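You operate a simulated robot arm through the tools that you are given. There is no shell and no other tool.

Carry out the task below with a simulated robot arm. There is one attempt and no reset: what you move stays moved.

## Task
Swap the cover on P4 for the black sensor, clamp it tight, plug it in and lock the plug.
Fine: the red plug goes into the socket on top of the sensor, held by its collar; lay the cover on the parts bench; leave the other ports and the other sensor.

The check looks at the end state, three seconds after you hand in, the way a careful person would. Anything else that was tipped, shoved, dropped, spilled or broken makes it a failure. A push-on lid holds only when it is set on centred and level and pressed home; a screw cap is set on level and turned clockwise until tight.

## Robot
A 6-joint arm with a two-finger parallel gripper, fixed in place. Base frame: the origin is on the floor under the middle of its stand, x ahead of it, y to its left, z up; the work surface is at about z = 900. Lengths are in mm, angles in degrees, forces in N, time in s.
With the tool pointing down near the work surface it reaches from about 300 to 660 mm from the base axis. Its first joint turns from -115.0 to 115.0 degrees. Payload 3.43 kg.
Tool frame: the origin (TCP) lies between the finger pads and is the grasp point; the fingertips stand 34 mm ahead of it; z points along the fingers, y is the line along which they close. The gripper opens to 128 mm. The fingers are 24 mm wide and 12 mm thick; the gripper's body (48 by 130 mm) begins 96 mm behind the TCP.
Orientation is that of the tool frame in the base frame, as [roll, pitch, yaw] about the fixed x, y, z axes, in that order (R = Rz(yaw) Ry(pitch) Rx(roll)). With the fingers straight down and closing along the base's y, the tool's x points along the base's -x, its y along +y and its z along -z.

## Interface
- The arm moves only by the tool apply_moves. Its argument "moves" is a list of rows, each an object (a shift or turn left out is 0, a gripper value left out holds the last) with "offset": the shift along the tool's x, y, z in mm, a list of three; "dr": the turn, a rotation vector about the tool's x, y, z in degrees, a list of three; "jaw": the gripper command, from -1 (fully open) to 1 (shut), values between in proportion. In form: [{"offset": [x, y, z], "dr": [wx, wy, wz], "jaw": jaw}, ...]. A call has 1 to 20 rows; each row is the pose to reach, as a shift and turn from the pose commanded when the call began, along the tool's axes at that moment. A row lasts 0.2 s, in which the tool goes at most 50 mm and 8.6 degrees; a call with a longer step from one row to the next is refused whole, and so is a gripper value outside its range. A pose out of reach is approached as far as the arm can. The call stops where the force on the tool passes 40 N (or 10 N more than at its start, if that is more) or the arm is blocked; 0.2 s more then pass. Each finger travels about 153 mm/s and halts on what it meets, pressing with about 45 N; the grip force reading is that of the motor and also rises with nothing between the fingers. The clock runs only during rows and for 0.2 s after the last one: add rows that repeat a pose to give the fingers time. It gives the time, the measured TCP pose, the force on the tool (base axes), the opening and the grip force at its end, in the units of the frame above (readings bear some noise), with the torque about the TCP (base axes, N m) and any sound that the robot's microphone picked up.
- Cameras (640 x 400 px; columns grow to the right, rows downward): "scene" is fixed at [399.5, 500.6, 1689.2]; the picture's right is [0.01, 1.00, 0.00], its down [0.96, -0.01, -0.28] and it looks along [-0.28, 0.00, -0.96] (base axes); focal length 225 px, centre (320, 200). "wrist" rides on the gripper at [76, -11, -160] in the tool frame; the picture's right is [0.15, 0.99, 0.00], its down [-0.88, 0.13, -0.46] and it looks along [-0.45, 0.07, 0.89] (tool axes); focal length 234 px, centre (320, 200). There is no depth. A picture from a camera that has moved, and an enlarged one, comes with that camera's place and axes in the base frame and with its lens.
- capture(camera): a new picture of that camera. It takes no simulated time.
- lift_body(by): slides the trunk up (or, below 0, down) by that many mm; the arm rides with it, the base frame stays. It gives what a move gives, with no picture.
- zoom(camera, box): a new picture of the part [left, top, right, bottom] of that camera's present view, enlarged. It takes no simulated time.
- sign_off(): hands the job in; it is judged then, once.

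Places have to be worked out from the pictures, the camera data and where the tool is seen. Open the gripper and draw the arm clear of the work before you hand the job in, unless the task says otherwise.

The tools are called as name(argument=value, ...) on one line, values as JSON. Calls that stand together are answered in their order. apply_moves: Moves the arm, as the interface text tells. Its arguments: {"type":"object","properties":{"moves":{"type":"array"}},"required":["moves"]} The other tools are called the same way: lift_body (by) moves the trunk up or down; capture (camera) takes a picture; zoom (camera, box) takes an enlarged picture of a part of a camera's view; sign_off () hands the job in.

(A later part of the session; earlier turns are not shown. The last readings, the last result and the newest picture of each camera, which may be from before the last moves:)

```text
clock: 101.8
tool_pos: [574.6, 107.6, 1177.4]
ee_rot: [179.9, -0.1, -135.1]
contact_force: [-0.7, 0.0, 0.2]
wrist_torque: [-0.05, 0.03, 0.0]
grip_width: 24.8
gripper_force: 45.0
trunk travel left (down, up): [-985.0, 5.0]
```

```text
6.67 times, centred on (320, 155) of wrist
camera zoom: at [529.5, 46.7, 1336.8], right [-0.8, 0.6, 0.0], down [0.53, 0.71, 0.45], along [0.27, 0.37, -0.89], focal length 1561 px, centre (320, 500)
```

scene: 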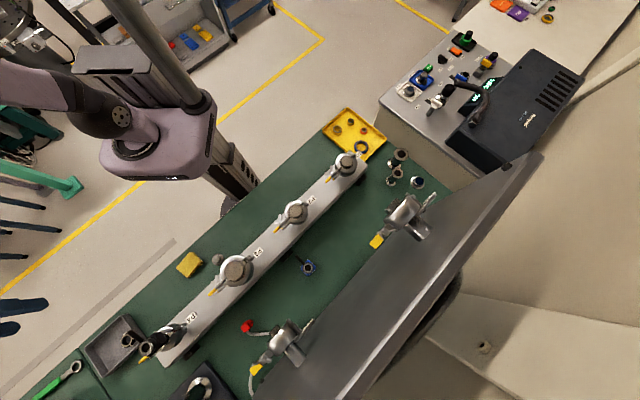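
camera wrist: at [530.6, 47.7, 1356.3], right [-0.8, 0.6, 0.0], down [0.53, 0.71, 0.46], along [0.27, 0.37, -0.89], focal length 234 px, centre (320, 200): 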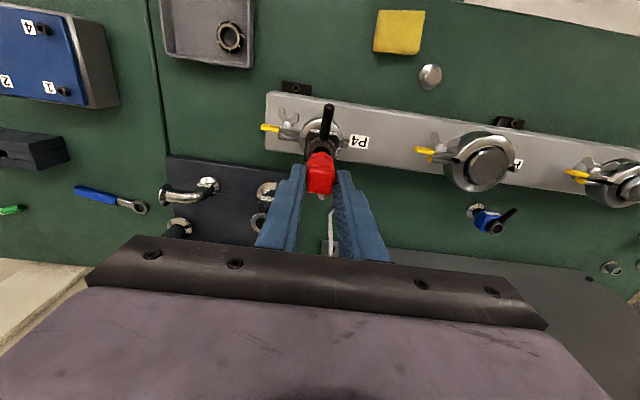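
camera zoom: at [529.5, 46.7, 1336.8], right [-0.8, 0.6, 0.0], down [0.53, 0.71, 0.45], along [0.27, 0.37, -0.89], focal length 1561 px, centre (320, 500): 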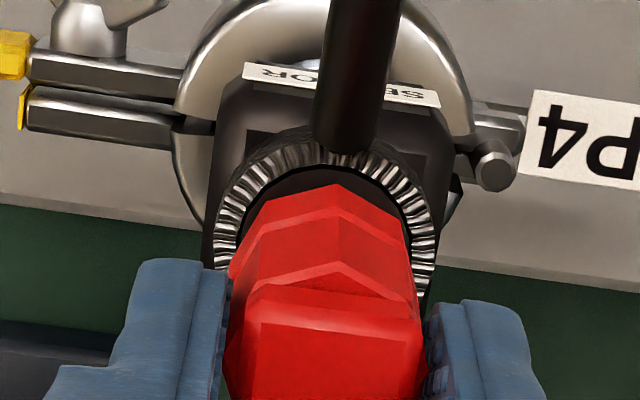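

From the tight views, the plug must go about 1.4 mm further toward +l and 0.65 mm along tool y, which matches the direction of the contact force. I shift and descend again gently.

apply_moves(moves=[{"offset": [-1.4, 0.6, 0], "jaw": 1}, {"offset": [-1.4, 0.6, 6], "jaw": 1}, {"offset": [-1.4, 0.6, 10], "jaw": 1}, {"offset": [-1.4, 0.6, 12], "jaw": 1}, {"offset": [-1.4, 0.6, 13], "jaw": 1}])

zoom(camera="scene", box=[138, 334, 166, 354])

```text
clock: 103.0
tool_pos: [576.4, 109.1, 1164.9]
ee_rot: [-179.9, -0.1, -135.1]
contact_force: [-2.4, 0.1, 1.0]
wrist_torque: [-0.02, 0.13, 0.01]
grip_width: 25.0
gripper_force: 44.7
trunk travel left (down, up): [-985.0, 5.0]
```

```text
16.00 times, centred on (152, 344) of scene
camera zoom: at [399.5, 500.6, 1689.2], right [0.01, 1.0, 0.0], down [0.96, -0.01, -0.28], along [-0.28, 0.0, -0.96], focal length 3607 px, centre (3008, -2104)
```

zoom: 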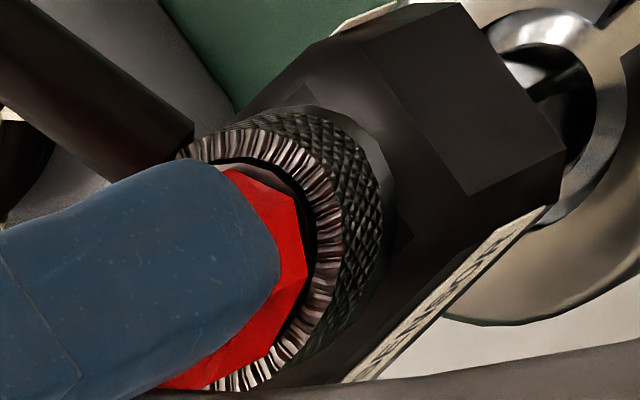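

Now there's no vertical resistance where it was 16 N before, so it's entering. I continue down in small steps.

apply_moves(moves=[{"offset": [0, 0, 1.5], "jaw": 1}, {"offset": [0, 0, 3], "jaw": 1}, {"offset": [0, 0, 4.5], "jaw": 1}])

zoom(camera="scene", box=[138, 334, 166, 354])

```text
clock: 103.8
tool_pos: [574.8, 108.6, 1166.1]
ee_rot: [-179.7, 0.4, -135.1]
contact_force: [2.8, -1.9, 23.4]
wrist_torque: [-0.27, 0.07, -0.01]
grip_width: 24.8
gripper_force: 44.8
trunk travel left (down, up): [-985.0, 5.0]
```

```text
16.00 times, centred on (152, 344) of scene
camera zoom: at [399.5, 500.6, 1689.2], right [0.01, 1.0, 0.0], down [0.96, -0.01, -0.28], along [-0.28, 0.0, -0.96], focal length 3607 px, centre (3008, -2104)
```

zoom: 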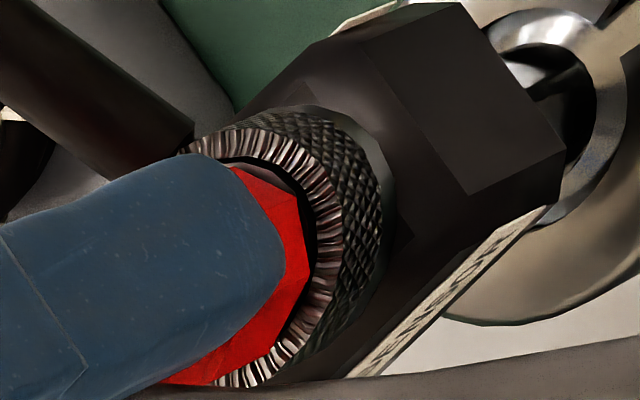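

Still resting on something at the same height, now with the push toward +a. I lift slightly, shift 0.6 mm that way and 0.5 mm back toward −l, and press again.

apply_moves(moves=[{"offset": [0, 0, -5], "jaw": 1}, {"offset": [0.5, -0.6, -5], "jaw": 1}, {"offset": [0.5, -0.6, -2.5], "jaw": 1}, {"offset": [0.5, -0.6, -1], "jaw": 1}])

zoom(camera="wrist", box=[295, 125, 345, 185])

zoom(camera="scene", box=[138, 334, 166, 354])

```text
clock: 104.8
tool_pos: [575.0, 108.5, 1164.3]
ee_rot: [-179.9, 0.2, -135.0]
contact_force: [2.6, 0.7, 23.5]
wrist_torque: [-0.09, -0.06, 0.06]
grip_width: 25.0
gripper_force: 45.0
trunk travel left (down, up): [-985.0, 5.0]
```

```text
6.67 times, centred on (320, 155) of wrist
camera zoom: at [527.9, 47.5, 1323.2], right [-0.8, 0.6, 0.0], down [0.53, 0.71, 0.46], along [0.28, 0.37, -0.89], focal length 1561 px, centre (320, 500)
```

zoom: 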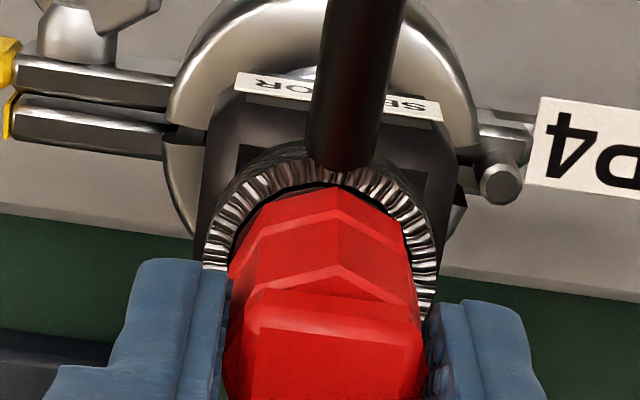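

```text
16.00 times, centred on (152, 344) of scene
camera zoom: at [399.5, 500.6, 1689.2], right [0.01, 1.0, 0.0], down [0.96, -0.01, -0.28], along [-0.28, 0.0, -0.96], focal length 3607 px, centre (3008, -2104)
```

zoom: 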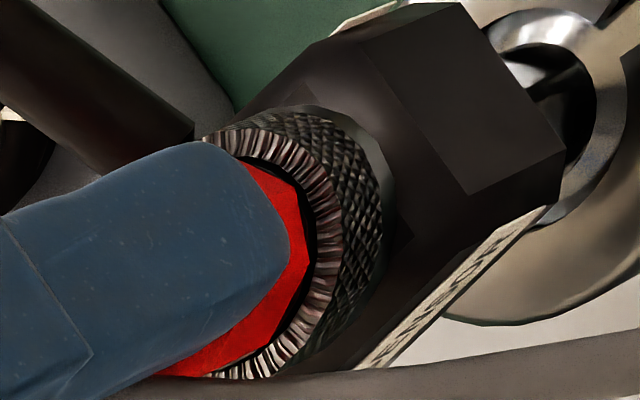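

The plug now looks concentric to within a few tenths and is resting on the rim at about 23 N. I ease the load to roughly 15 N and run a small spiral search, watching for a drop in force.

apply_moves(moves=[{"offset": [0, 0, -1.5], "jaw": 1}, {"offset": [0.5, 0, -1.5], "jaw": 1}, {"offset": [0.35, 0.35, -1.5], "jaw": 1}, {"offset": [0, 0.5, -1.5], "jaw": 1}, {"offset": [-0.35, 0.35, -1.5], "jaw": 1}, {"offset": [-0.5, 0, -1.5], "jaw": 1}, {"offset": [-0.35, -0.35, -1.5], "jaw": 1}, {"offset": [0, -0.5, -1.5], "jaw": 1}, {"offset": [0.35, -0.35, -1.5], "jaw": 1}, {"offset": [0, 0, -1.5], "jaw": 1}])

```text
clock: 107.0
tool_pos: [575.0, 107.9, 1164.4]
ee_rot: [-180.0, 0.0, -135.2]
contact_force: [-1.4, 2.4, 10.1]
wrist_torque: [0.06, 0.09, -0.03]
grip_width: 24.6
gripper_force: 44.6
trunk travel left (down, up): [-985.0, 5.0]
```

No drop within 0.5 mm. I widen the search to 1–1.5 mm with the same light load.

apply_moves(moves=[{"offset": [0.5, 0, 0], "jaw": 1}, {"offset": [1, 0, 0], "jaw": 1}, {"offset": [0.9, 0.5, 0], "jaw": 1}, {"offset": [0.5, 0.9, 0], "jaw": 1}, {"offset": [0, 1, 0], "jaw": 1}, {"offset": [-0.5, 0.9, 0], "jaw": 1}, {"offset": [-0.9, 0.5, 0], "jaw": 1}, {"offset": [-1, 0, 0], "jaw": 1}, {"offset": [-0.9, -0.5, 0], "jaw": 1}, {"offset": [-0.5, -0.9, 0], "jaw": 1}, {"offset": [0, -1, 0], "jaw": 1}, {"offset": [0.5, -0.9, 0], "jaw": 1}, {"offset": [0.9, -0.5, 0], "jaw": 1}, {"offset": [1, 0, 0], "jaw": 1}, {"offset": [0.5, 0, 0], "jaw": 1}, {"offset": [0, 0, 0], "jaw": 1}])

zoom(camera="scene", box=[138, 334, 166, 354])

zoom(camera="wrist", box=[295, 125, 345, 185])

```text
clock: 110.4
tool_pos: [575.9, 108.4, 1162.4]
ee_rot: [179.9, 0.0, -135.1]
contact_force: [-0.5, -0.9, 1.1]
wrist_torque: [-0.08, -0.01, 0.0]
grip_width: 24.8
gripper_force: 44.4
trunk travel left (down, up): [-985.0, 5.0]
```

```text
16.00 times, centred on (152, 344) of scene
camera zoom: at [399.5, 500.6, 1689.2], right [0.01, 1.0, 0.0], down [0.96, -0.01, -0.28], along [-0.28, 0.0, -0.96], focal length 3607 px, centre (3008, -2104)
```

zoom: 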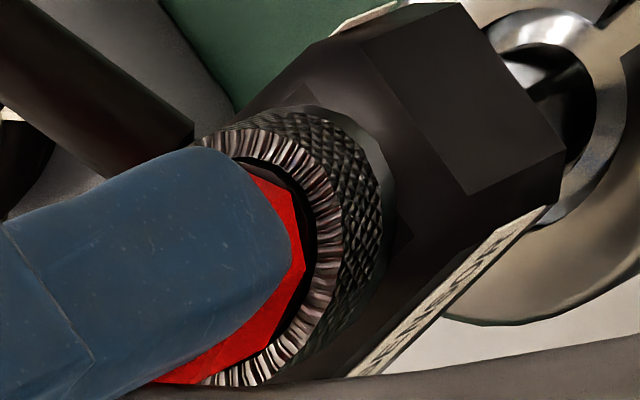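

```text
6.67 times, centred on (320, 155) of wrist
camera zoom: at [529.7, 47.4, 1322.5], right [-0.8, 0.6, 0.0], down [0.53, 0.71, 0.46], along [0.27, 0.37, -0.89], focal length 1561 px, centre (320, 500)
```

zoom: 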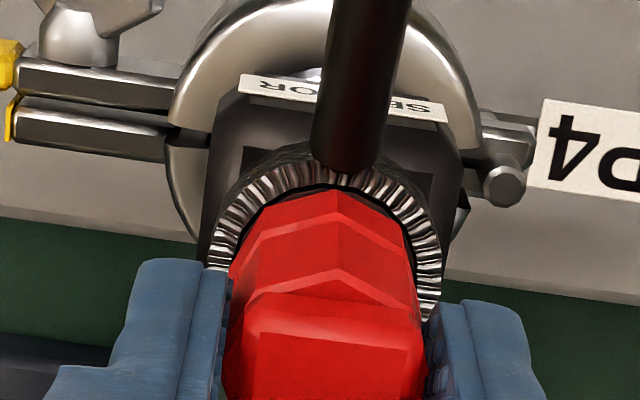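

The force fell away, but the plug slid in the grip again rather than going in. I lift clear to inspect how the plug sits in the jaws and to see the socket.

apply_moves(moves=[{"offset": [0, 0, -15], "jaw": 1}, {"offset": [0, 0, -35], "jaw": 1}, {"offset": [0, 0, -35], "jaw": 1}])

zoom(camera="scene", box=[122, 330, 162, 360])

zoom(camera="wrist", box=[285, 100, 355, 205])

```text
clock: 111.2
tool_pos: [576.1, 108.5, 1196.6]
ee_rot: [-180.0, 0.1, -135.1]
contact_force: [0.7, 0.2, -0.4]
wrist_torque: [0.02, 0.04, -0.02]
grip_width: 24.7
gripper_force: 44.5
trunk travel left (down, up): [-985.0, 5.0]
```

```text
13.33 times, centred on (142, 345) of scene
camera zoom: at [399.5, 500.6, 1689.2], right [0.01, 1.0, 0.0], down [0.96, -0.01, -0.28], along [-0.28, 0.0, -0.96], focal length 3006 px, centre (2693, -1733)
```

zoom: 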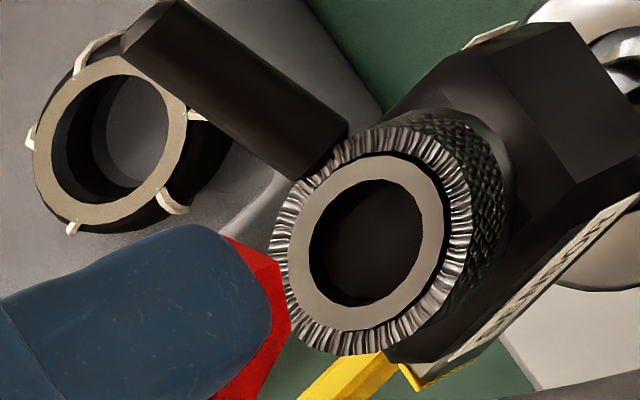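

```text
3.81 times, centred on (320, 152) of wrist
camera zoom: at [531.1, 48.2, 1356.2], right [-0.8, 0.6, 0.0], down [0.53, 0.71, 0.46], along [0.27, 0.37, -0.89], focal length 892 px, centre (320, 381)
```

zoom: 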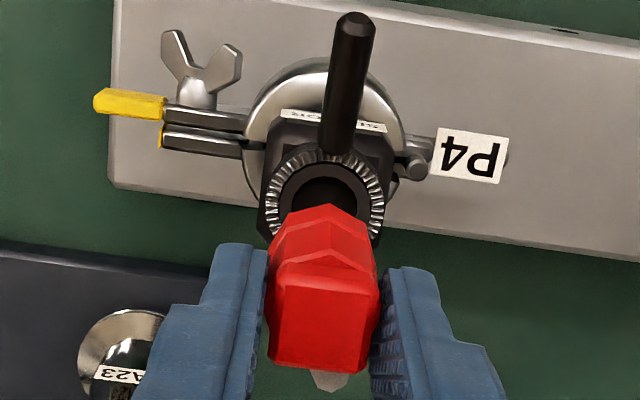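

The socket is a plain tube with an 17 mm bore inside the knurled collar. I check how much cable slack remains, since I want to tilt the plug to see its underside.

zoom(camera="scene", box=[100, 290, 340, 400])

capture(camera="wrist")

```text
2.67 times, centred on (220, 345) of scene
camera zoom: at [399.5, 500.6, 1689.2], right [0.01, 1.0, 0.0], down [0.96, -0.01, -0.28], along [-0.28, 0.0, -0.96], focal length 601 px, centre (587, -187)
```

zoom: 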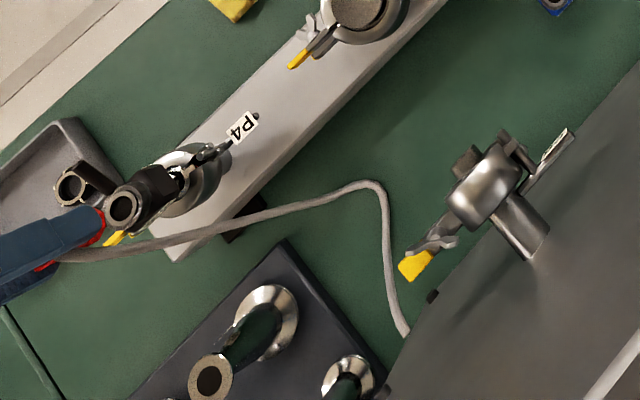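

```text
taken
camera wrist: at [531.1, 48.2, 1356.2], right [-0.8, 0.6, 0.0], down [0.53, 0.71, 0.46], along [0.27, 0.37, -0.89], focal length 234 px, centre (320, 200)
```

wrist: 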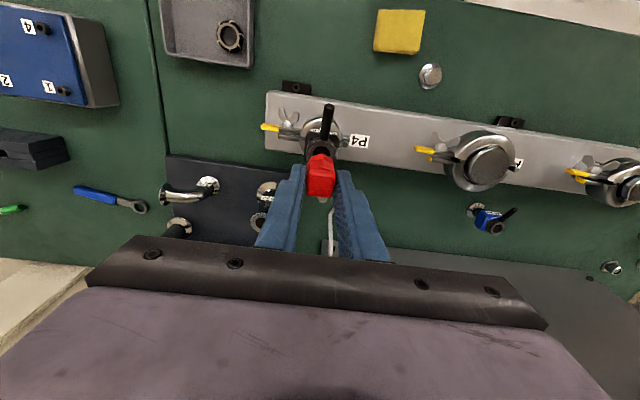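

There is cable slack to spare. I raise a little and tilt the tool so the plug's underside turns toward the scene camera.

apply_moves(moves=[{"offset": [0, 0, -15], "dr": [-5.6, -5.6, 0], "jaw": 1}, {"offset": [0, 0, -35], "dr": [-11.2, -11.2, 0], "jaw": 1}, {"offset": [0, 0, -35], "dr": [-16.8, -16.8, 0], "jaw": 1}, {"offset": [0, 0, -35], "dr": [-22.4, -22.4, 0], "jaw": 1}, {"offset": [0, 0, -35], "dr": [-28, -28, 0], "jaw": 1}, {"offset": [0, 0, -35], "dr": [-33.6, -33.6, 0], "jaw": 1}, {"offset": [0, 0, -35], "dr": [-39.2, -39.2, 0], "jaw": 1}, {"offset": [0, 0, -35], "dr": [-44.8, -44.8, 0], "jaw": 1}, {"offset": [0, 0, -35], "dr": [-50.4, -50.4, 0], "jaw": 1}, {"offset": [0, 0, -35], "dr": [-56, -56, 0], "jaw": 1}])

zoom(camera="scene", box=[80, 290, 240, 400])

```text
clock: 113.4
tool_pos: [577.4, 107.1, 1230.7]
ee_rot: [104.9, 44.0, -169.6]
contact_force: [-0.4, -0.1, -0.5]
wrist_torque: [-0.03, 0.02, 0.0]
grip_width: 25.1
gripper_force: 45.4
trunk travel left (down, up): [-985.0, 5.0]
```

```text
3.64 times, centred on (160, 345) of scene
camera zoom: at [399.5, 500.6, 1689.2], right [0.01, 1.0, 0.0], down [0.96, -0.01, -0.28], along [-0.28, 0.0, -0.96], focal length 820 px, centre (902, -327)
```

zoom: 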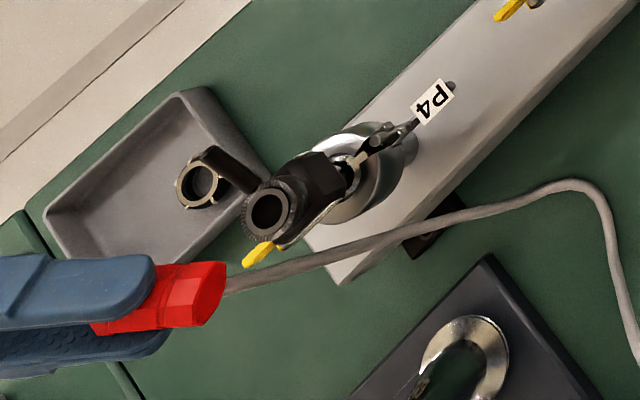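

The tilt works. I zoom in tightly on the plug's end.

zoom(camera="scene", box=[98, 345, 130, 375])

apply_moves(moves=[{"offset": [0, 0, 0], "dr": [-5.6, -5.6, 0], "jaw": 1}, {"offset": [0, 0, 0], "dr": [-11.2, -11.2, 0], "jaw": 1}, {"offset": [0, 0, 0], "dr": [-16, -16, 0], "jaw": 1}])

zoom(camera="scene", box=[98, 340, 138, 375])

```text
13.33 times, centred on (114, 360) of scene
camera zoom: at [399.5, 500.6, 1689.2], right [0.01, 1.0, 0.0], down [0.96, -0.01, -0.28], along [-0.28, 0.0, -0.96], focal length 3006 px, centre (3067, -1933)
```

zoom: 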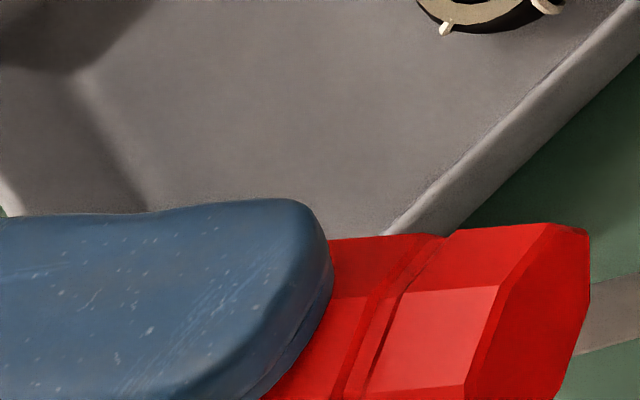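

```text
clock: 114.2
tool_pos: [576.5, 108.1, 1233.2]
ee_rot: [73.3, 43.8, 168.2]
contact_force: [-1.1, -0.9, -0.2]
wrist_torque: [0.01, -0.02, 0.04]
grip_width: 24.8
gripper_force: 45.4
trunk travel left (down, up): [-985.0, 5.0]
```

```text
11.43 times, centred on (118, 358) of scene
camera zoom: at [399.5, 500.6, 1689.2], right [0.01, 1.0, 0.0], down [0.96, -0.01, -0.28], along [-0.28, 0.0, -0.96], focal length 2576 px, centre (2629, -1600)
```

zoom: 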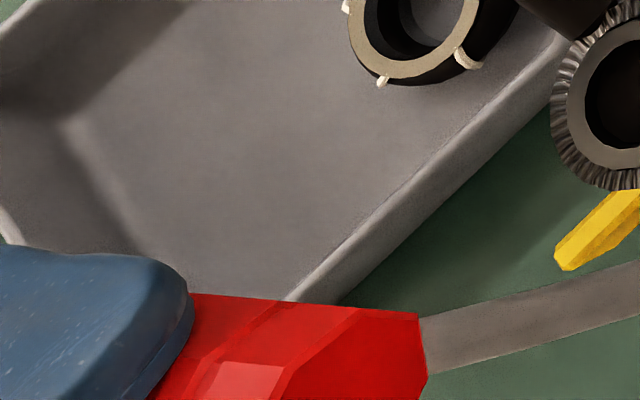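

I need the whole end face in frame; I zoom a bit lower.

zoom(camera="scene", box=[100, 355, 150, 395])

capture(camera="wrist")

```text
10.00 times, centred on (125, 375) of scene
camera zoom: at [399.5, 500.6, 1689.2], right [0.01, 1.0, 0.0], down [0.96, -0.01, -0.28], along [-0.28, 0.0, -0.96], focal length 2254 px, centre (2270, -1550)
```

zoom: 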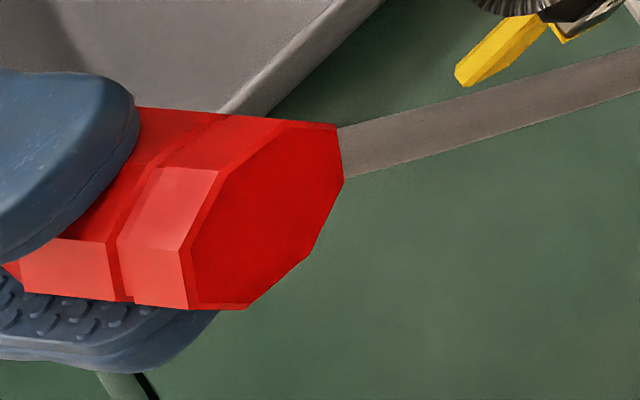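

```text
taken
camera wrist: at [530.8, -34.4, 1140.2], right [-0.8, -0.12, 0.58], down [0.53, -0.59, 0.61], along [0.27, 0.79, 0.54], focal length 234 px, centre (320, 200)
```

wrist: 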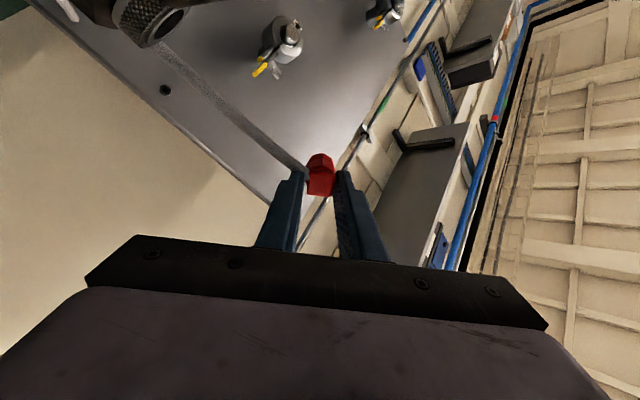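

The plug's end is a plain flat octagon with no nose or key, so it's a matter of centring and pressing home, and my side grip slips at about 25 N. Above the body there's a ledge I can bear on, so I'll set the plug back on the bench and re-grip above it. First I turn the tool upright again.

apply_moves(moves=[{"offset": [0, 0, 0], "dr": [5.5, 5.5, 0], "jaw": 1}, {"offset": [0, 0, 0], "dr": [11, 11, 0], "jaw": 1}, {"offset": [0, 0, 0], "dr": [16.5, 16.5, 0], "jaw": 1}, {"offset": [0, 0, 0], "dr": [22, 22, 0], "jaw": 1}, {"offset": [0, 0, 0], "dr": [27.5, 27.5, 0], "jaw": 1}, {"offset": [0, 0, 0], "dr": [33, 33, 0], "jaw": 1}, {"offset": [0, 0, 0], "dr": [38.5, 38.5, 0], "jaw": 1}, {"offset": [0, 0, 0], "dr": [44, 44, 0], "jaw": 1}, {"offset": [0, 0, 0], "dr": [49.5, 49.5, 0], "jaw": 1}, {"offset": [0, 0, 0], "dr": [55, 55, 0], "jaw": 1}, {"offset": [0, 0, 0], "dr": [60.5, 60.5, 0], "jaw": 1}, {"offset": [0, 0, 0], "dr": [66, 66, 0], "jaw": 1}, {"offset": [0, 0, 0], "dr": [72, 72, 0], "jaw": 1}])

zoom(camera="wrist", box=[270, 90, 370, 210])

```text
clock: 117.0
tool_pos: [576.2, 110.0, 1231.3]
ee_rot: [-179.9, -0.2, -135.1]
contact_force: [1.1, -0.6, -0.2]
wrist_torque: [-0.04, -0.01, 0.01]
grip_width: 24.6
gripper_force: 45.4
trunk travel left (down, up): [-985.0, 5.0]
```

```text
3.33 times, centred on (320, 150) of wrist
camera zoom: at [530.7, 49.1, 1392.1], right [-0.8, 0.6, 0.0], down [0.53, 0.72, 0.45], along [0.27, 0.36, -0.89], focal length 781 px, centre (320, 367)
```

zoom: 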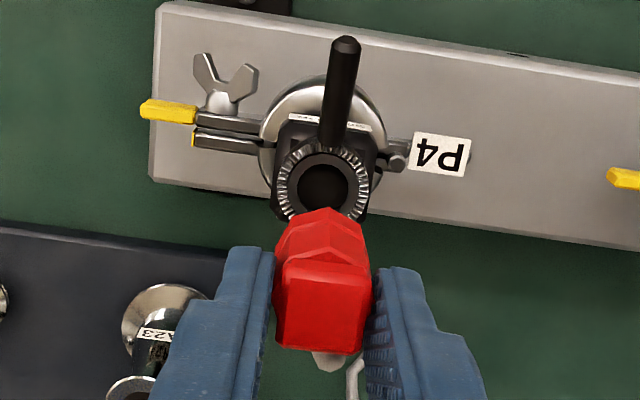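

Upright again. Before leaving I take a very close look at the empty socket from here.

zoom(camera="wrist", box=[305, 128, 337, 160])

zoom(camera="scene", box=[142, 334, 164, 354])

```text
12.50 times, centred on (321, 144) of wrist
camera zoom: at [530.7, 49.1, 1392.1], right [-0.8, 0.6, 0.0], down [0.53, 0.72, 0.45], along [0.27, 0.36, -0.89], focal length 2927 px, centre (308, 900)
```

zoom: 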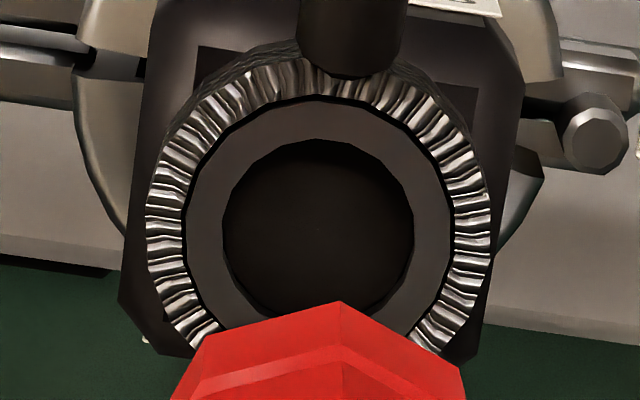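

```text
16.00 times, centred on (153, 344) of scene
camera zoom: at [399.5, 500.6, 1689.2], right [0.01, 1.0, 0.0], down [0.96, -0.01, -0.28], along [-0.28, 0.0, -0.96], focal length 3607 px, centre (2992, -2104)
```

zoom: 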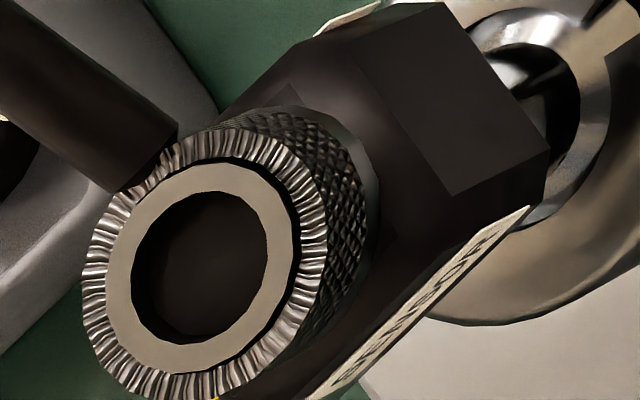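

The socket is a plain ring face. I'll test whether the plug already latches under a centred press: bring it down again, align carefully, press, then lift in tiny steps and look for a holding force.

apply_moves(moves=[{"offset": [0, 0, 20], "jaw": 1}, {"offset": [0, 0, 45], "jaw": 1}, {"offset": [0, 0, 54], "jaw": 1}, {"offset": [0, 0, 54], "jaw": 1}])

zoom(camera="wrist", box=[295, 125, 345, 185])

zoom(camera="scene", box=[138, 334, 166, 354])

```text
clock: 118.0
tool_pos: [575.5, 107.2, 1179.0]
ee_rot: [180.0, 0.0, -135.1]
contact_force: [-0.5, 0.2, -0.6]
wrist_torque: [0.0, 0.02, -0.02]
grip_width: 25.1
gripper_force: 44.9
trunk travel left (down, up): [-985.0, 5.0]
```

```text
6.67 times, centred on (320, 155) of wrist
camera zoom: at [530.8, 47.0, 1338.0], right [-0.8, 0.6, 0.0], down [0.53, 0.71, 0.46], along [0.27, 0.37, -0.89], focal length 1561 px, centre (320, 500)
```

zoom: 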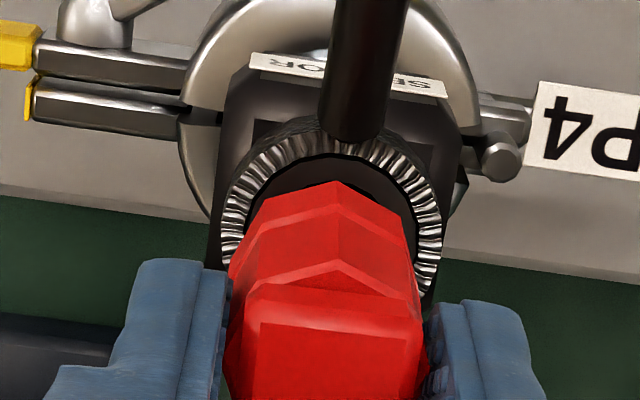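

```text
16.00 times, centred on (152, 344) of scene
camera zoom: at [399.5, 500.6, 1689.2], right [0.01, 1.0, 0.0], down [0.96, -0.01, -0.28], along [-0.28, 0.0, -0.96], focal length 3607 px, centre (3008, -2104)
```

zoom: 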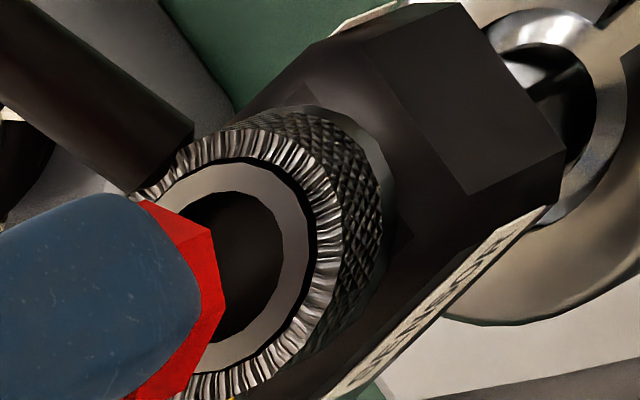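

By the two views the plug needs +1.8 mm in tool y and 0.75 mm toward +l. I apply that and go down to just above contact, then check again.

apply_moves(moves=[{"offset": [-0.75, 1.7, 0], "jaw": 1}, {"offset": [-0.75, 1.7, 6], "jaw": 1}, {"offset": [-0.75, 1.7, 11], "jaw": 1}, {"offset": [-0.75, 1.7, 11], "jaw": 1}])

zoom(camera="wrist", box=[295, 125, 345, 185])

zoom(camera="scene", box=[138, 334, 166, 354])

```text
clock: 119.0
tool_pos: [576.7, 109.6, 1169.0]
ee_rot: [-179.9, 0.0, -135.1]
contact_force: [-0.4, 0.4, -0.4]
wrist_torque: [-0.01, 0.01, 0.03]
grip_width: 25.0
gripper_force: 44.9
trunk travel left (down, up): [-985.0, 5.0]
```

```text
6.67 times, centred on (320, 155) of wrist
camera zoom: at [530.0, 48.9, 1327.3], right [-0.8, 0.6, 0.0], down [0.53, 0.71, 0.46], along [0.27, 0.37, -0.89], focal length 1561 px, centre (320, 500)
```

zoom: 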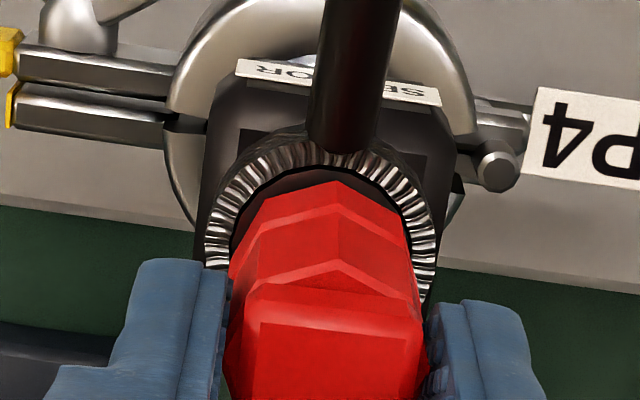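

```text
16.00 times, centred on (152, 344) of scene
camera zoom: at [399.5, 500.6, 1689.2], right [0.01, 1.0, 0.0], down [0.96, -0.01, -0.28], along [-0.28, 0.0, -0.96], focal length 3607 px, centre (3008, -2104)
```

zoom: 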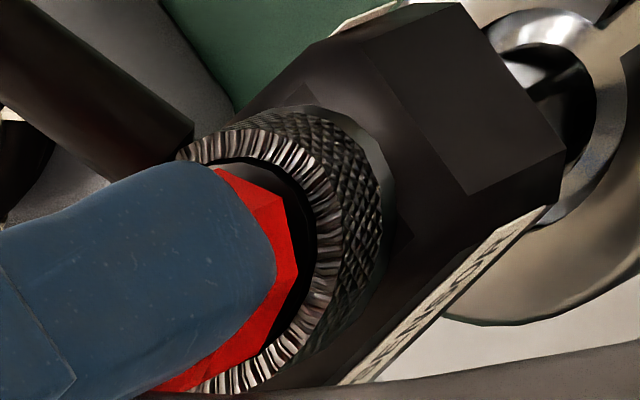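

Aligned within about 0.3 mm both ways. Now I press down to about 20–25 N.

apply_moves(moves=[{"offset": [0.2, -0.2, 2], "jaw": 1}, {"offset": [0.2, -0.2, 4], "jaw": 1}, {"offset": [0.2, -0.2, 5], "jaw": 1}])

apply_moves(moves=[{"offset": [0, 0, 1], "jaw": 1}, {"offset": [0, 0, 1.5], "jaw": 1}])

```text
clock: 119.8
tool_pos: [575.3, 109.8, 1164.3]
ee_rot: [-180.0, 0.3, -135.2]
contact_force: [0.5, -1.8, 10.7]
wrist_torque: [-0.16, 0.03, 0.04]
grip_width: 24.9
gripper_force: 45.1
trunk travel left (down, up): [-985.0, 5.0]
```

```text
clock: 120.4
tool_pos: [574.7, 110.0, 1163.2]
ee_rot: [-179.7, 0.4, -135.2]
contact_force: [4.7, -2.1, 25.2]
wrist_torque: [-0.24, -0.16, 0.0]
grip_width: 24.9
gripper_force: 44.6
trunk travel left (down, up): [-985.0, 5.0]
```

The side force now points 4.8 N toward +a, so there is a centring feature guiding it. From all contact readings the neutral spot is about 1.5 mm toward +a and 0.4 mm toward +l of here; I go there and press again.

apply_moves(moves=[{"offset": [0, 0, -4], "jaw": 1}, {"offset": [-0.4, -1.5, -4], "jaw": 1}, {"offset": [-0.4, -1.5, -2], "jaw": 1}, {"offset": [-0.4, -1.5, -1], "jaw": 1}])

```text
clock: 121.4
tool_pos: [576.7, 110.0, 1161.8]
ee_rot: [-180.0, 0.2, -135.1]
contact_force: [-0.1, 1.3, 15.7]
wrist_torque: [-0.02, 0.04, -0.02]
grip_width: 24.9
gripper_force: 45.4
trunk travel left (down, up): [-985.0, 5.0]
```

Side forces are near zero now. I look at how deep the plug sits.

zoom(camera="wrist", box=[295, 125, 345, 185])

zoom(camera="scene", box=[138, 334, 166, 354])

```text
6.67 times, centred on (320, 155) of wrist
camera zoom: at [529.2, 48.5, 1322.6], right [-0.8, 0.6, 0.0], down [0.53, 0.71, 0.46], along [0.27, 0.37, -0.89], focal length 1561 px, centre (320, 500)
```

zoom: 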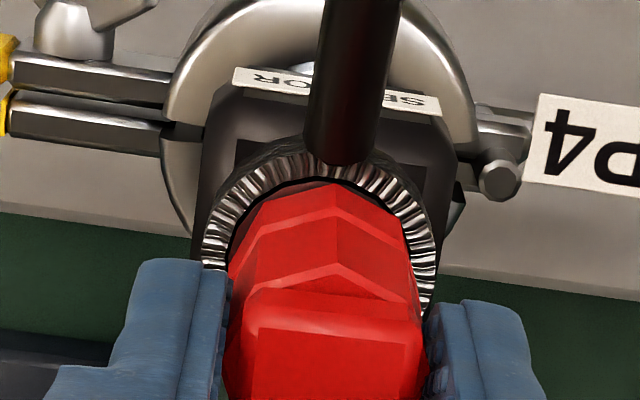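

```text
16.00 times, centred on (152, 344) of scene
camera zoom: at [399.5, 500.6, 1689.2], right [0.01, 1.0, 0.0], down [0.96, -0.01, -0.28], along [-0.28, 0.0, -0.96], focal length 3607 px, centre (3008, -2104)
```

zoom: 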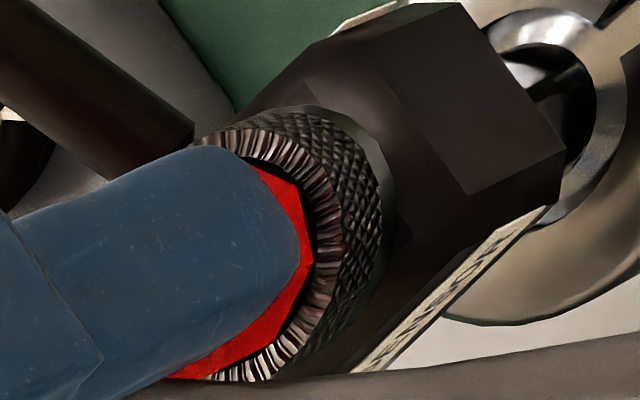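

The plug's base now sits about 2 mm below the collar's top: it is starting to enter. I follow the residual side forces (0.4 mm toward +l, 0.3 mm back in a) and press on.

apply_moves(moves=[{"offset": [-0.4, 0.3, 0], "jaw": 1}, {"offset": [-0.4, 0.3, 1], "jaw": 1}, {"offset": [-0.4, 0.3, 2], "jaw": 1}])

zoom(camera="scene", box=[138, 334, 166, 354])

```text
clock: 122.2
tool_pos: [574.6, 109.3, 1161.9]
ee_rot: [-179.9, 0.2, -135.2]
contact_force: [0.6, -0.2, 20.4]
wrist_torque: [-0.09, 0.06, -0.02]
grip_width: 24.7
gripper_force: 44.9
trunk travel left (down, up): [-985.0, 5.0]
```

```text
16.00 times, centred on (152, 344) of scene
camera zoom: at [399.5, 500.6, 1689.2], right [0.01, 1.0, 0.0], down [0.96, -0.01, -0.28], along [-0.28, 0.0, -0.96], focal length 3607 px, centre (3008, -2104)
```

zoom: 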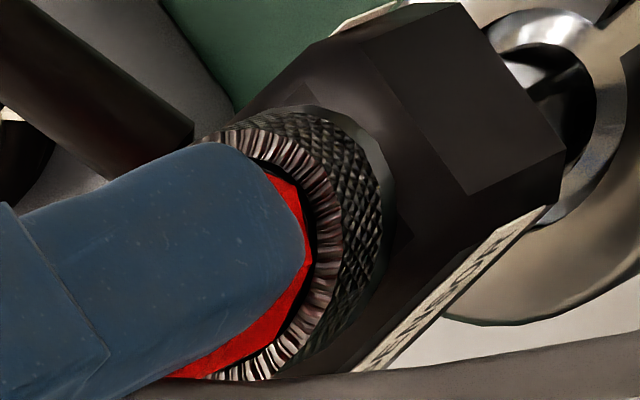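

Pressing further only slides the fingers. I test whether the plug is captured: ease to a light load and move 1.5 mm sideways to see if the walls push back.

apply_moves(moves=[{"offset": [0, 0, -2], "jaw": 1}, {"offset": [0, 0, -2], "jaw": 1}])

apply_moves(moves=[{"offset": [-0.8, 0, 0], "jaw": 1}, {"offset": [-1.5, 0, 0], "jaw": 1}])

apply_moves(moves=[{"offset": [1.5, 0, 0], "jaw": 1}, {"offset": [3, 0, 0], "jaw": 1}])

```text
clock: 122.8
tool_pos: [574.8, 109.5, 1162.2]
ee_rot: [179.9, 0.0, -135.0]
contact_force: [2.3, 1.4, 9.9]
wrist_torque: [0.1, -0.1, 0.02]
grip_width: 24.8
gripper_force: 45.3
trunk travel left (down, up): [-985.0, 5.0]
```

```text
clock: 123.4
tool_pos: [575.9, 109.2, 1162.5]
ee_rot: [179.8, 0.0, -135.0]
contact_force: [-3.5, -2.3, 8.1]
wrist_torque: [-0.13, 0.12, -0.02]
grip_width: 24.6
gripper_force: 44.6
trunk travel left (down, up): [-985.0, 5.0]
```

```text
clock: 124.0
tool_pos: [575.1, 110.7, 1161.3]
ee_rot: [-179.9, 0.1, -135.0]
contact_force: [0.6, -0.1, 2.8]
wrist_torque: [0.03, -0.03, -0.02]
grip_width: 24.9
gripper_force: 44.9
trunk travel left (down, up): [-985.0, 5.0]
```

zoom(camera="scene", box=[138, 334, 166, 354])

zoom(camera="wrist", box=[295, 125, 345, 185])

```text
16.00 times, centred on (152, 344) of scene
camera zoom: at [399.5, 500.6, 1689.2], right [0.01, 1.0, 0.0], down [0.96, -0.01, -0.28], along [-0.28, 0.0, -0.96], focal length 3607 px, centre (3008, -2104)
```

zoom: 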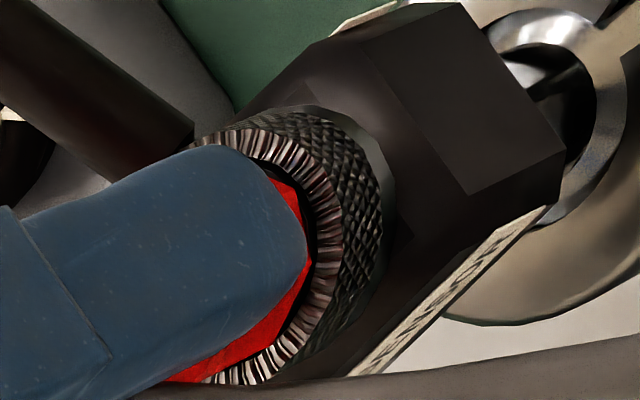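

```text
6.67 times, centred on (320, 155) of wrist
camera zoom: at [529.7, 48.5, 1321.1], right [-0.8, 0.6, 0.0], down [0.53, 0.71, 0.46], along [0.27, 0.37, -0.89], focal length 1561 px, centre (320, 500)
```

zoom: 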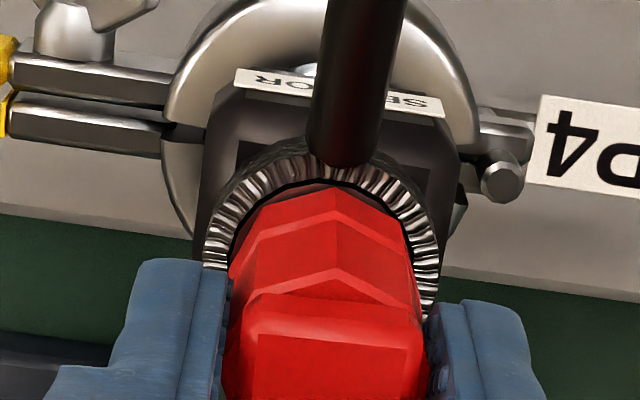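

I can't tell capture from friction, and this grip can't press hard enough. I take the plug back to the bench to re-grip above its ledge, first lifting and retracing the path.

apply_moves(moves=[{"offset": [0, 0, -20], "jaw": 1}, {"offset": [0, 0, -40], "jaw": 1}, {"offset": [-20, 7, -40], "jaw": 1}, {"offset": [-42, 15, -40], "jaw": 1}, {"offset": [-64, 22, -40], "jaw": 1}, {"offset": [-85, 30, -40], "jaw": 1}, {"offset": [-85, 30, -40], "jaw": 1}])

lift_body(by=-60)

apply_moves(moves=[{"offset": [0, 0, 40], "jaw": 1}, {"offset": [0, 0, 80], "jaw": 1}, {"offset": [-12, 30, 80], "jaw": 1}, {"offset": [-24, 60, 80], "jaw": 1}, {"offset": [-36, 91, 80], "jaw": 1}, {"offset": [-36, 91, 80], "jaw": 1}])

capture(camera="wrist")

zoom(camera="scene", box=[180, 270, 320, 400])

```text
clock: 125.6
tool_pos: [611.1, 188.8, 1201.4]
ee_rot: [180.0, 0.0, -135.1]
contact_force: [0.6, 0.0, 0.2]
wrist_torque: [-0.03, 0.02, -0.05]
grip_width: 24.6
gripper_force: 45.1
trunk travel left (down, up): [-985.0, 5.0]
```

```text
clock: 126.6
tool_pos: [613.1, 189.5, 1141.7]
ee_rot: [180.0, -0.1, -135.1]
contact_force: [-0.6, 0.8, -0.9]
wrist_torque: [0.0, -0.02, 0.0]
grip_width: 24.7
gripper_force: 45.3
trunk travel left (down, up): [-925.0, 65.0]
```

```text
clock: 128.0
tool_pos: [573.8, 279.7, 1061.0]
ee_rot: [-180.0, 0.0, -135.1]
contact_force: [-0.2, 0.0, 0.2]
wrist_torque: [0.02, 0.01, -0.03]
grip_width: 24.5
gripper_force: 45.5
trunk travel left (down, up): [-925.0, 65.0]
```

```text
taken
camera wrist: at [528.6, 219.0, 1221.2], right [-0.8, 0.6, 0.0], down [0.53, 0.71, 0.46], along [0.27, 0.37, -0.89], focal length 234 px, centre (320, 200)
```

wrist: 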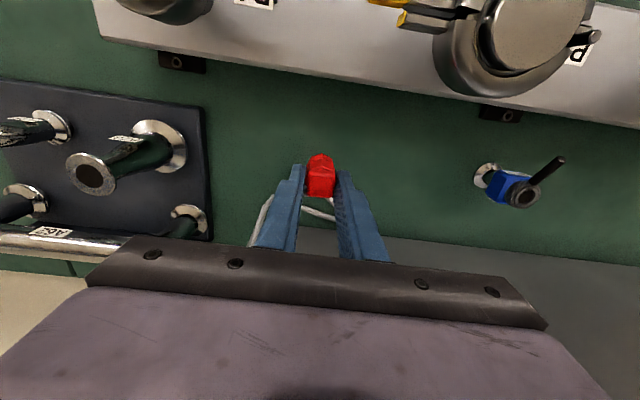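

```text
3.08 times, centred on (250, 335) of scene
camera zoom: at [399.5, 500.6, 1689.2], right [0.01, 1.0, 0.0], down [0.96, -0.01, -0.28], along [-0.28, 0.0, -0.96], focal length 694 px, centre (535, -215)
```

zoom: 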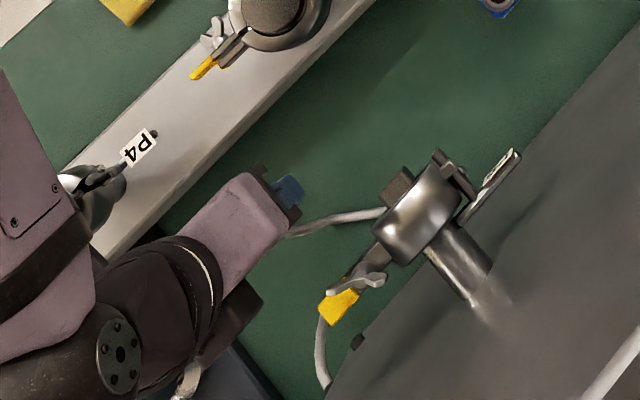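

Clear bench below. I lower toward the bench and feel for contact.

apply_moves(moves=[{"offset": [0, 0, 45], "jaw": 1}, {"offset": [0, 0, 80], "jaw": 1}, {"offset": [0, 0, 98], "jaw": 1}, {"offset": [0, 0, 102], "jaw": 1}])

apply_moves(moves=[{"offset": [0, 0, 1.5], "jaw": 1}, {"offset": [0, 0, 3], "jaw": 1}])

```text
clock: 129.0
tool_pos: [572.7, 278.9, 959.1]
ee_rot: [-180.0, -0.1, -135.0]
contact_force: [-0.1, 0.7, -0.6]
wrist_torque: [-0.01, 0.01, 0.01]
grip_width: 24.6
gripper_force: 45.1
trunk travel left (down, up): [-925.0, 65.0]
```

```text
clock: 129.6
tool_pos: [573.4, 280.2, 954.9]
ee_rot: [179.9, -0.1, -135.1]
contact_force: [0.5, 0.4, -0.6]
wrist_torque: [0.02, 0.03, -0.02]
grip_width: 24.6
gripper_force: 45.5
trunk travel left (down, up): [-925.0, 65.0]
```

zoom(camera="wrist", box=[270, 130, 370, 220])

apply_moves(moves=[{"offset": [0, 0, 1], "jaw": 1}, {"offset": [0, 0, 2], "jaw": 1}])

```text
4.44 times, centred on (320, 175) of wrist
camera zoom: at [527.9, 218.4, 1115.3], right [-0.8, 0.6, 0.0], down [0.53, 0.71, 0.46], along [0.27, 0.37, -0.89], focal length 1041 px, centre (320, 311)
```

zoom: 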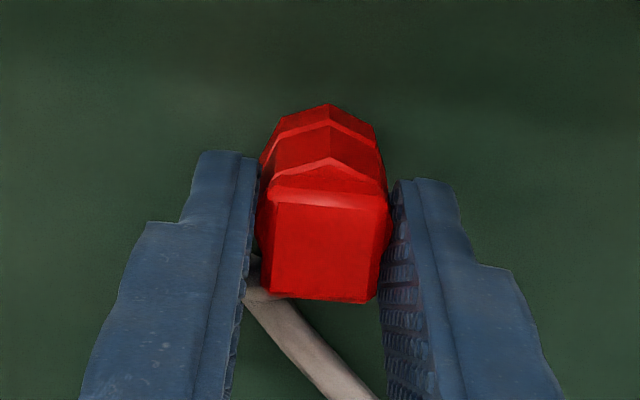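

```text
clock: 130.2
tool_pos: [574.5, 279.2, 953.4]
ee_rot: [-180.0, 0.0, -135.1]
contact_force: [0.0, -0.2, -0.4]
wrist_torque: [-0.02, 0.0, -0.02]
grip_width: 24.7
gripper_force: 45.5
trunk travel left (down, up): [-925.0, 65.0]
```

apply_moves(moves=[{"offset": [0, 0, 1], "jaw": 1}, {"offset": [0, 0, 2], "jaw": 1}])

apply_moves(moves=[{"offset": [0, 0, 1], "jaw": 1}, {"offset": [0, 0, 2], "jaw": 1}])

```text
clock: 130.8
tool_pos: [573.8, 279.0, 952.1]
ee_rot: [-179.9, 0.1, -135.1]
contact_force: [-1.2, 0.6, 3.5]
wrist_torque: [0.1, 0.06, 0.03]
grip_width: 24.9
gripper_force: 45.4
trunk travel left (down, up): [-925.0, 65.0]
```

```text
clock: 131.4
tool_pos: [574.5, 278.0, 952.2]
ee_rot: [-179.9, 0.2, -135.1]
contact_force: [1.3, 1.0, 12.3]
wrist_torque: [0.0, -0.09, -0.05]
grip_width: 24.9
gripper_force: 45.5
trunk travel left (down, up): [-925.0, 65.0]
```

Contact at TCP 952: the plug stands on the bench, and this also tells me it had never entered the socket (its base stayed at the rim height). I release it and back up to study the plug more carefully.

apply_moves(moves=[{"offset": [0, 0, -1], "jaw": 1}, {"offset": [0, 0, -1], "jaw": 0.4}, {"offset": [0, 0, -1], "jaw": 0.3}, {"offset": [0, 0, -15], "jaw": 0.3}, {"offset": [10, 0, -50], "jaw": 0.3}, {"offset": [40, 0, -70], "jaw": 0.3}])

capture(camera="wrist")

zoom(camera="wrist", box=[290, 150, 350, 230])

zoom(camera="scene", box=[235, 312, 265, 340])

```text
clock: 132.8
tool_pos: [543.1, 245.1, 1021.0]
ee_rot: [180.0, 0.2, -135.1]
contact_force: [0.4, 0.1, -0.9]
wrist_torque: [0.02, -0.03, 0.0]
grip_width: 44.6
gripper_force: 0.0
trunk travel left (down, up): [-925.0, 65.0]
```

```text
taken
camera wrist: at [497.2, 184.5, 1181.3], right [-0.8, 0.6, 0.0], down [0.53, 0.71, 0.46], along [0.27, 0.37, -0.89], focal length 234 px, centre (320, 200)
```

wrist: 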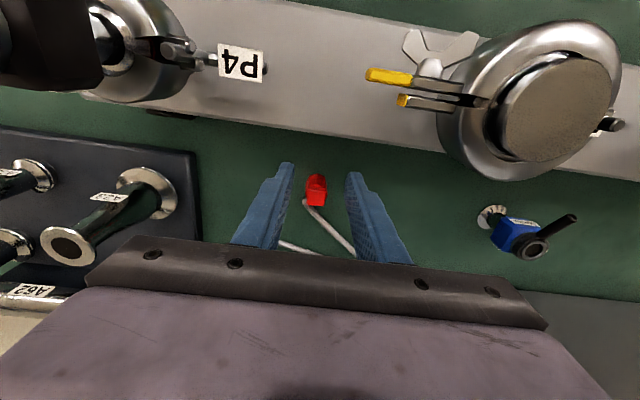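

```text
5.00 times, centred on (320, 190) of wrist
camera zoom: at [497.2, 184.5, 1181.3], right [-0.8, 0.6, 0.0], down [0.53, 0.71, 0.46], along [0.27, 0.37, -0.89], focal length 1171 px, centre (320, 250)
```

zoom: 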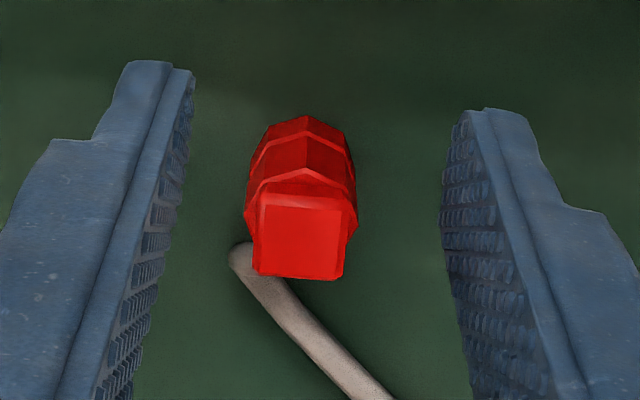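

```text
14.29 times, centred on (250, 326) of scene
camera zoom: at [399.5, 500.6, 1689.2], right [0.01, 1.0, 0.0], down [0.96, -0.01, -0.28], along [-0.28, 0.0, -0.96], focal length 3220 px, centre (1320, -1600)
```

zoom: 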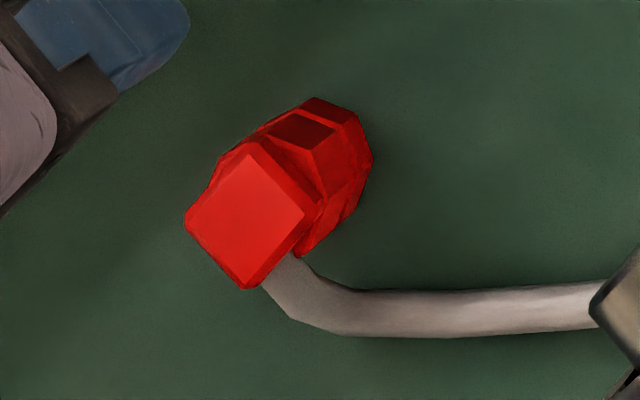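

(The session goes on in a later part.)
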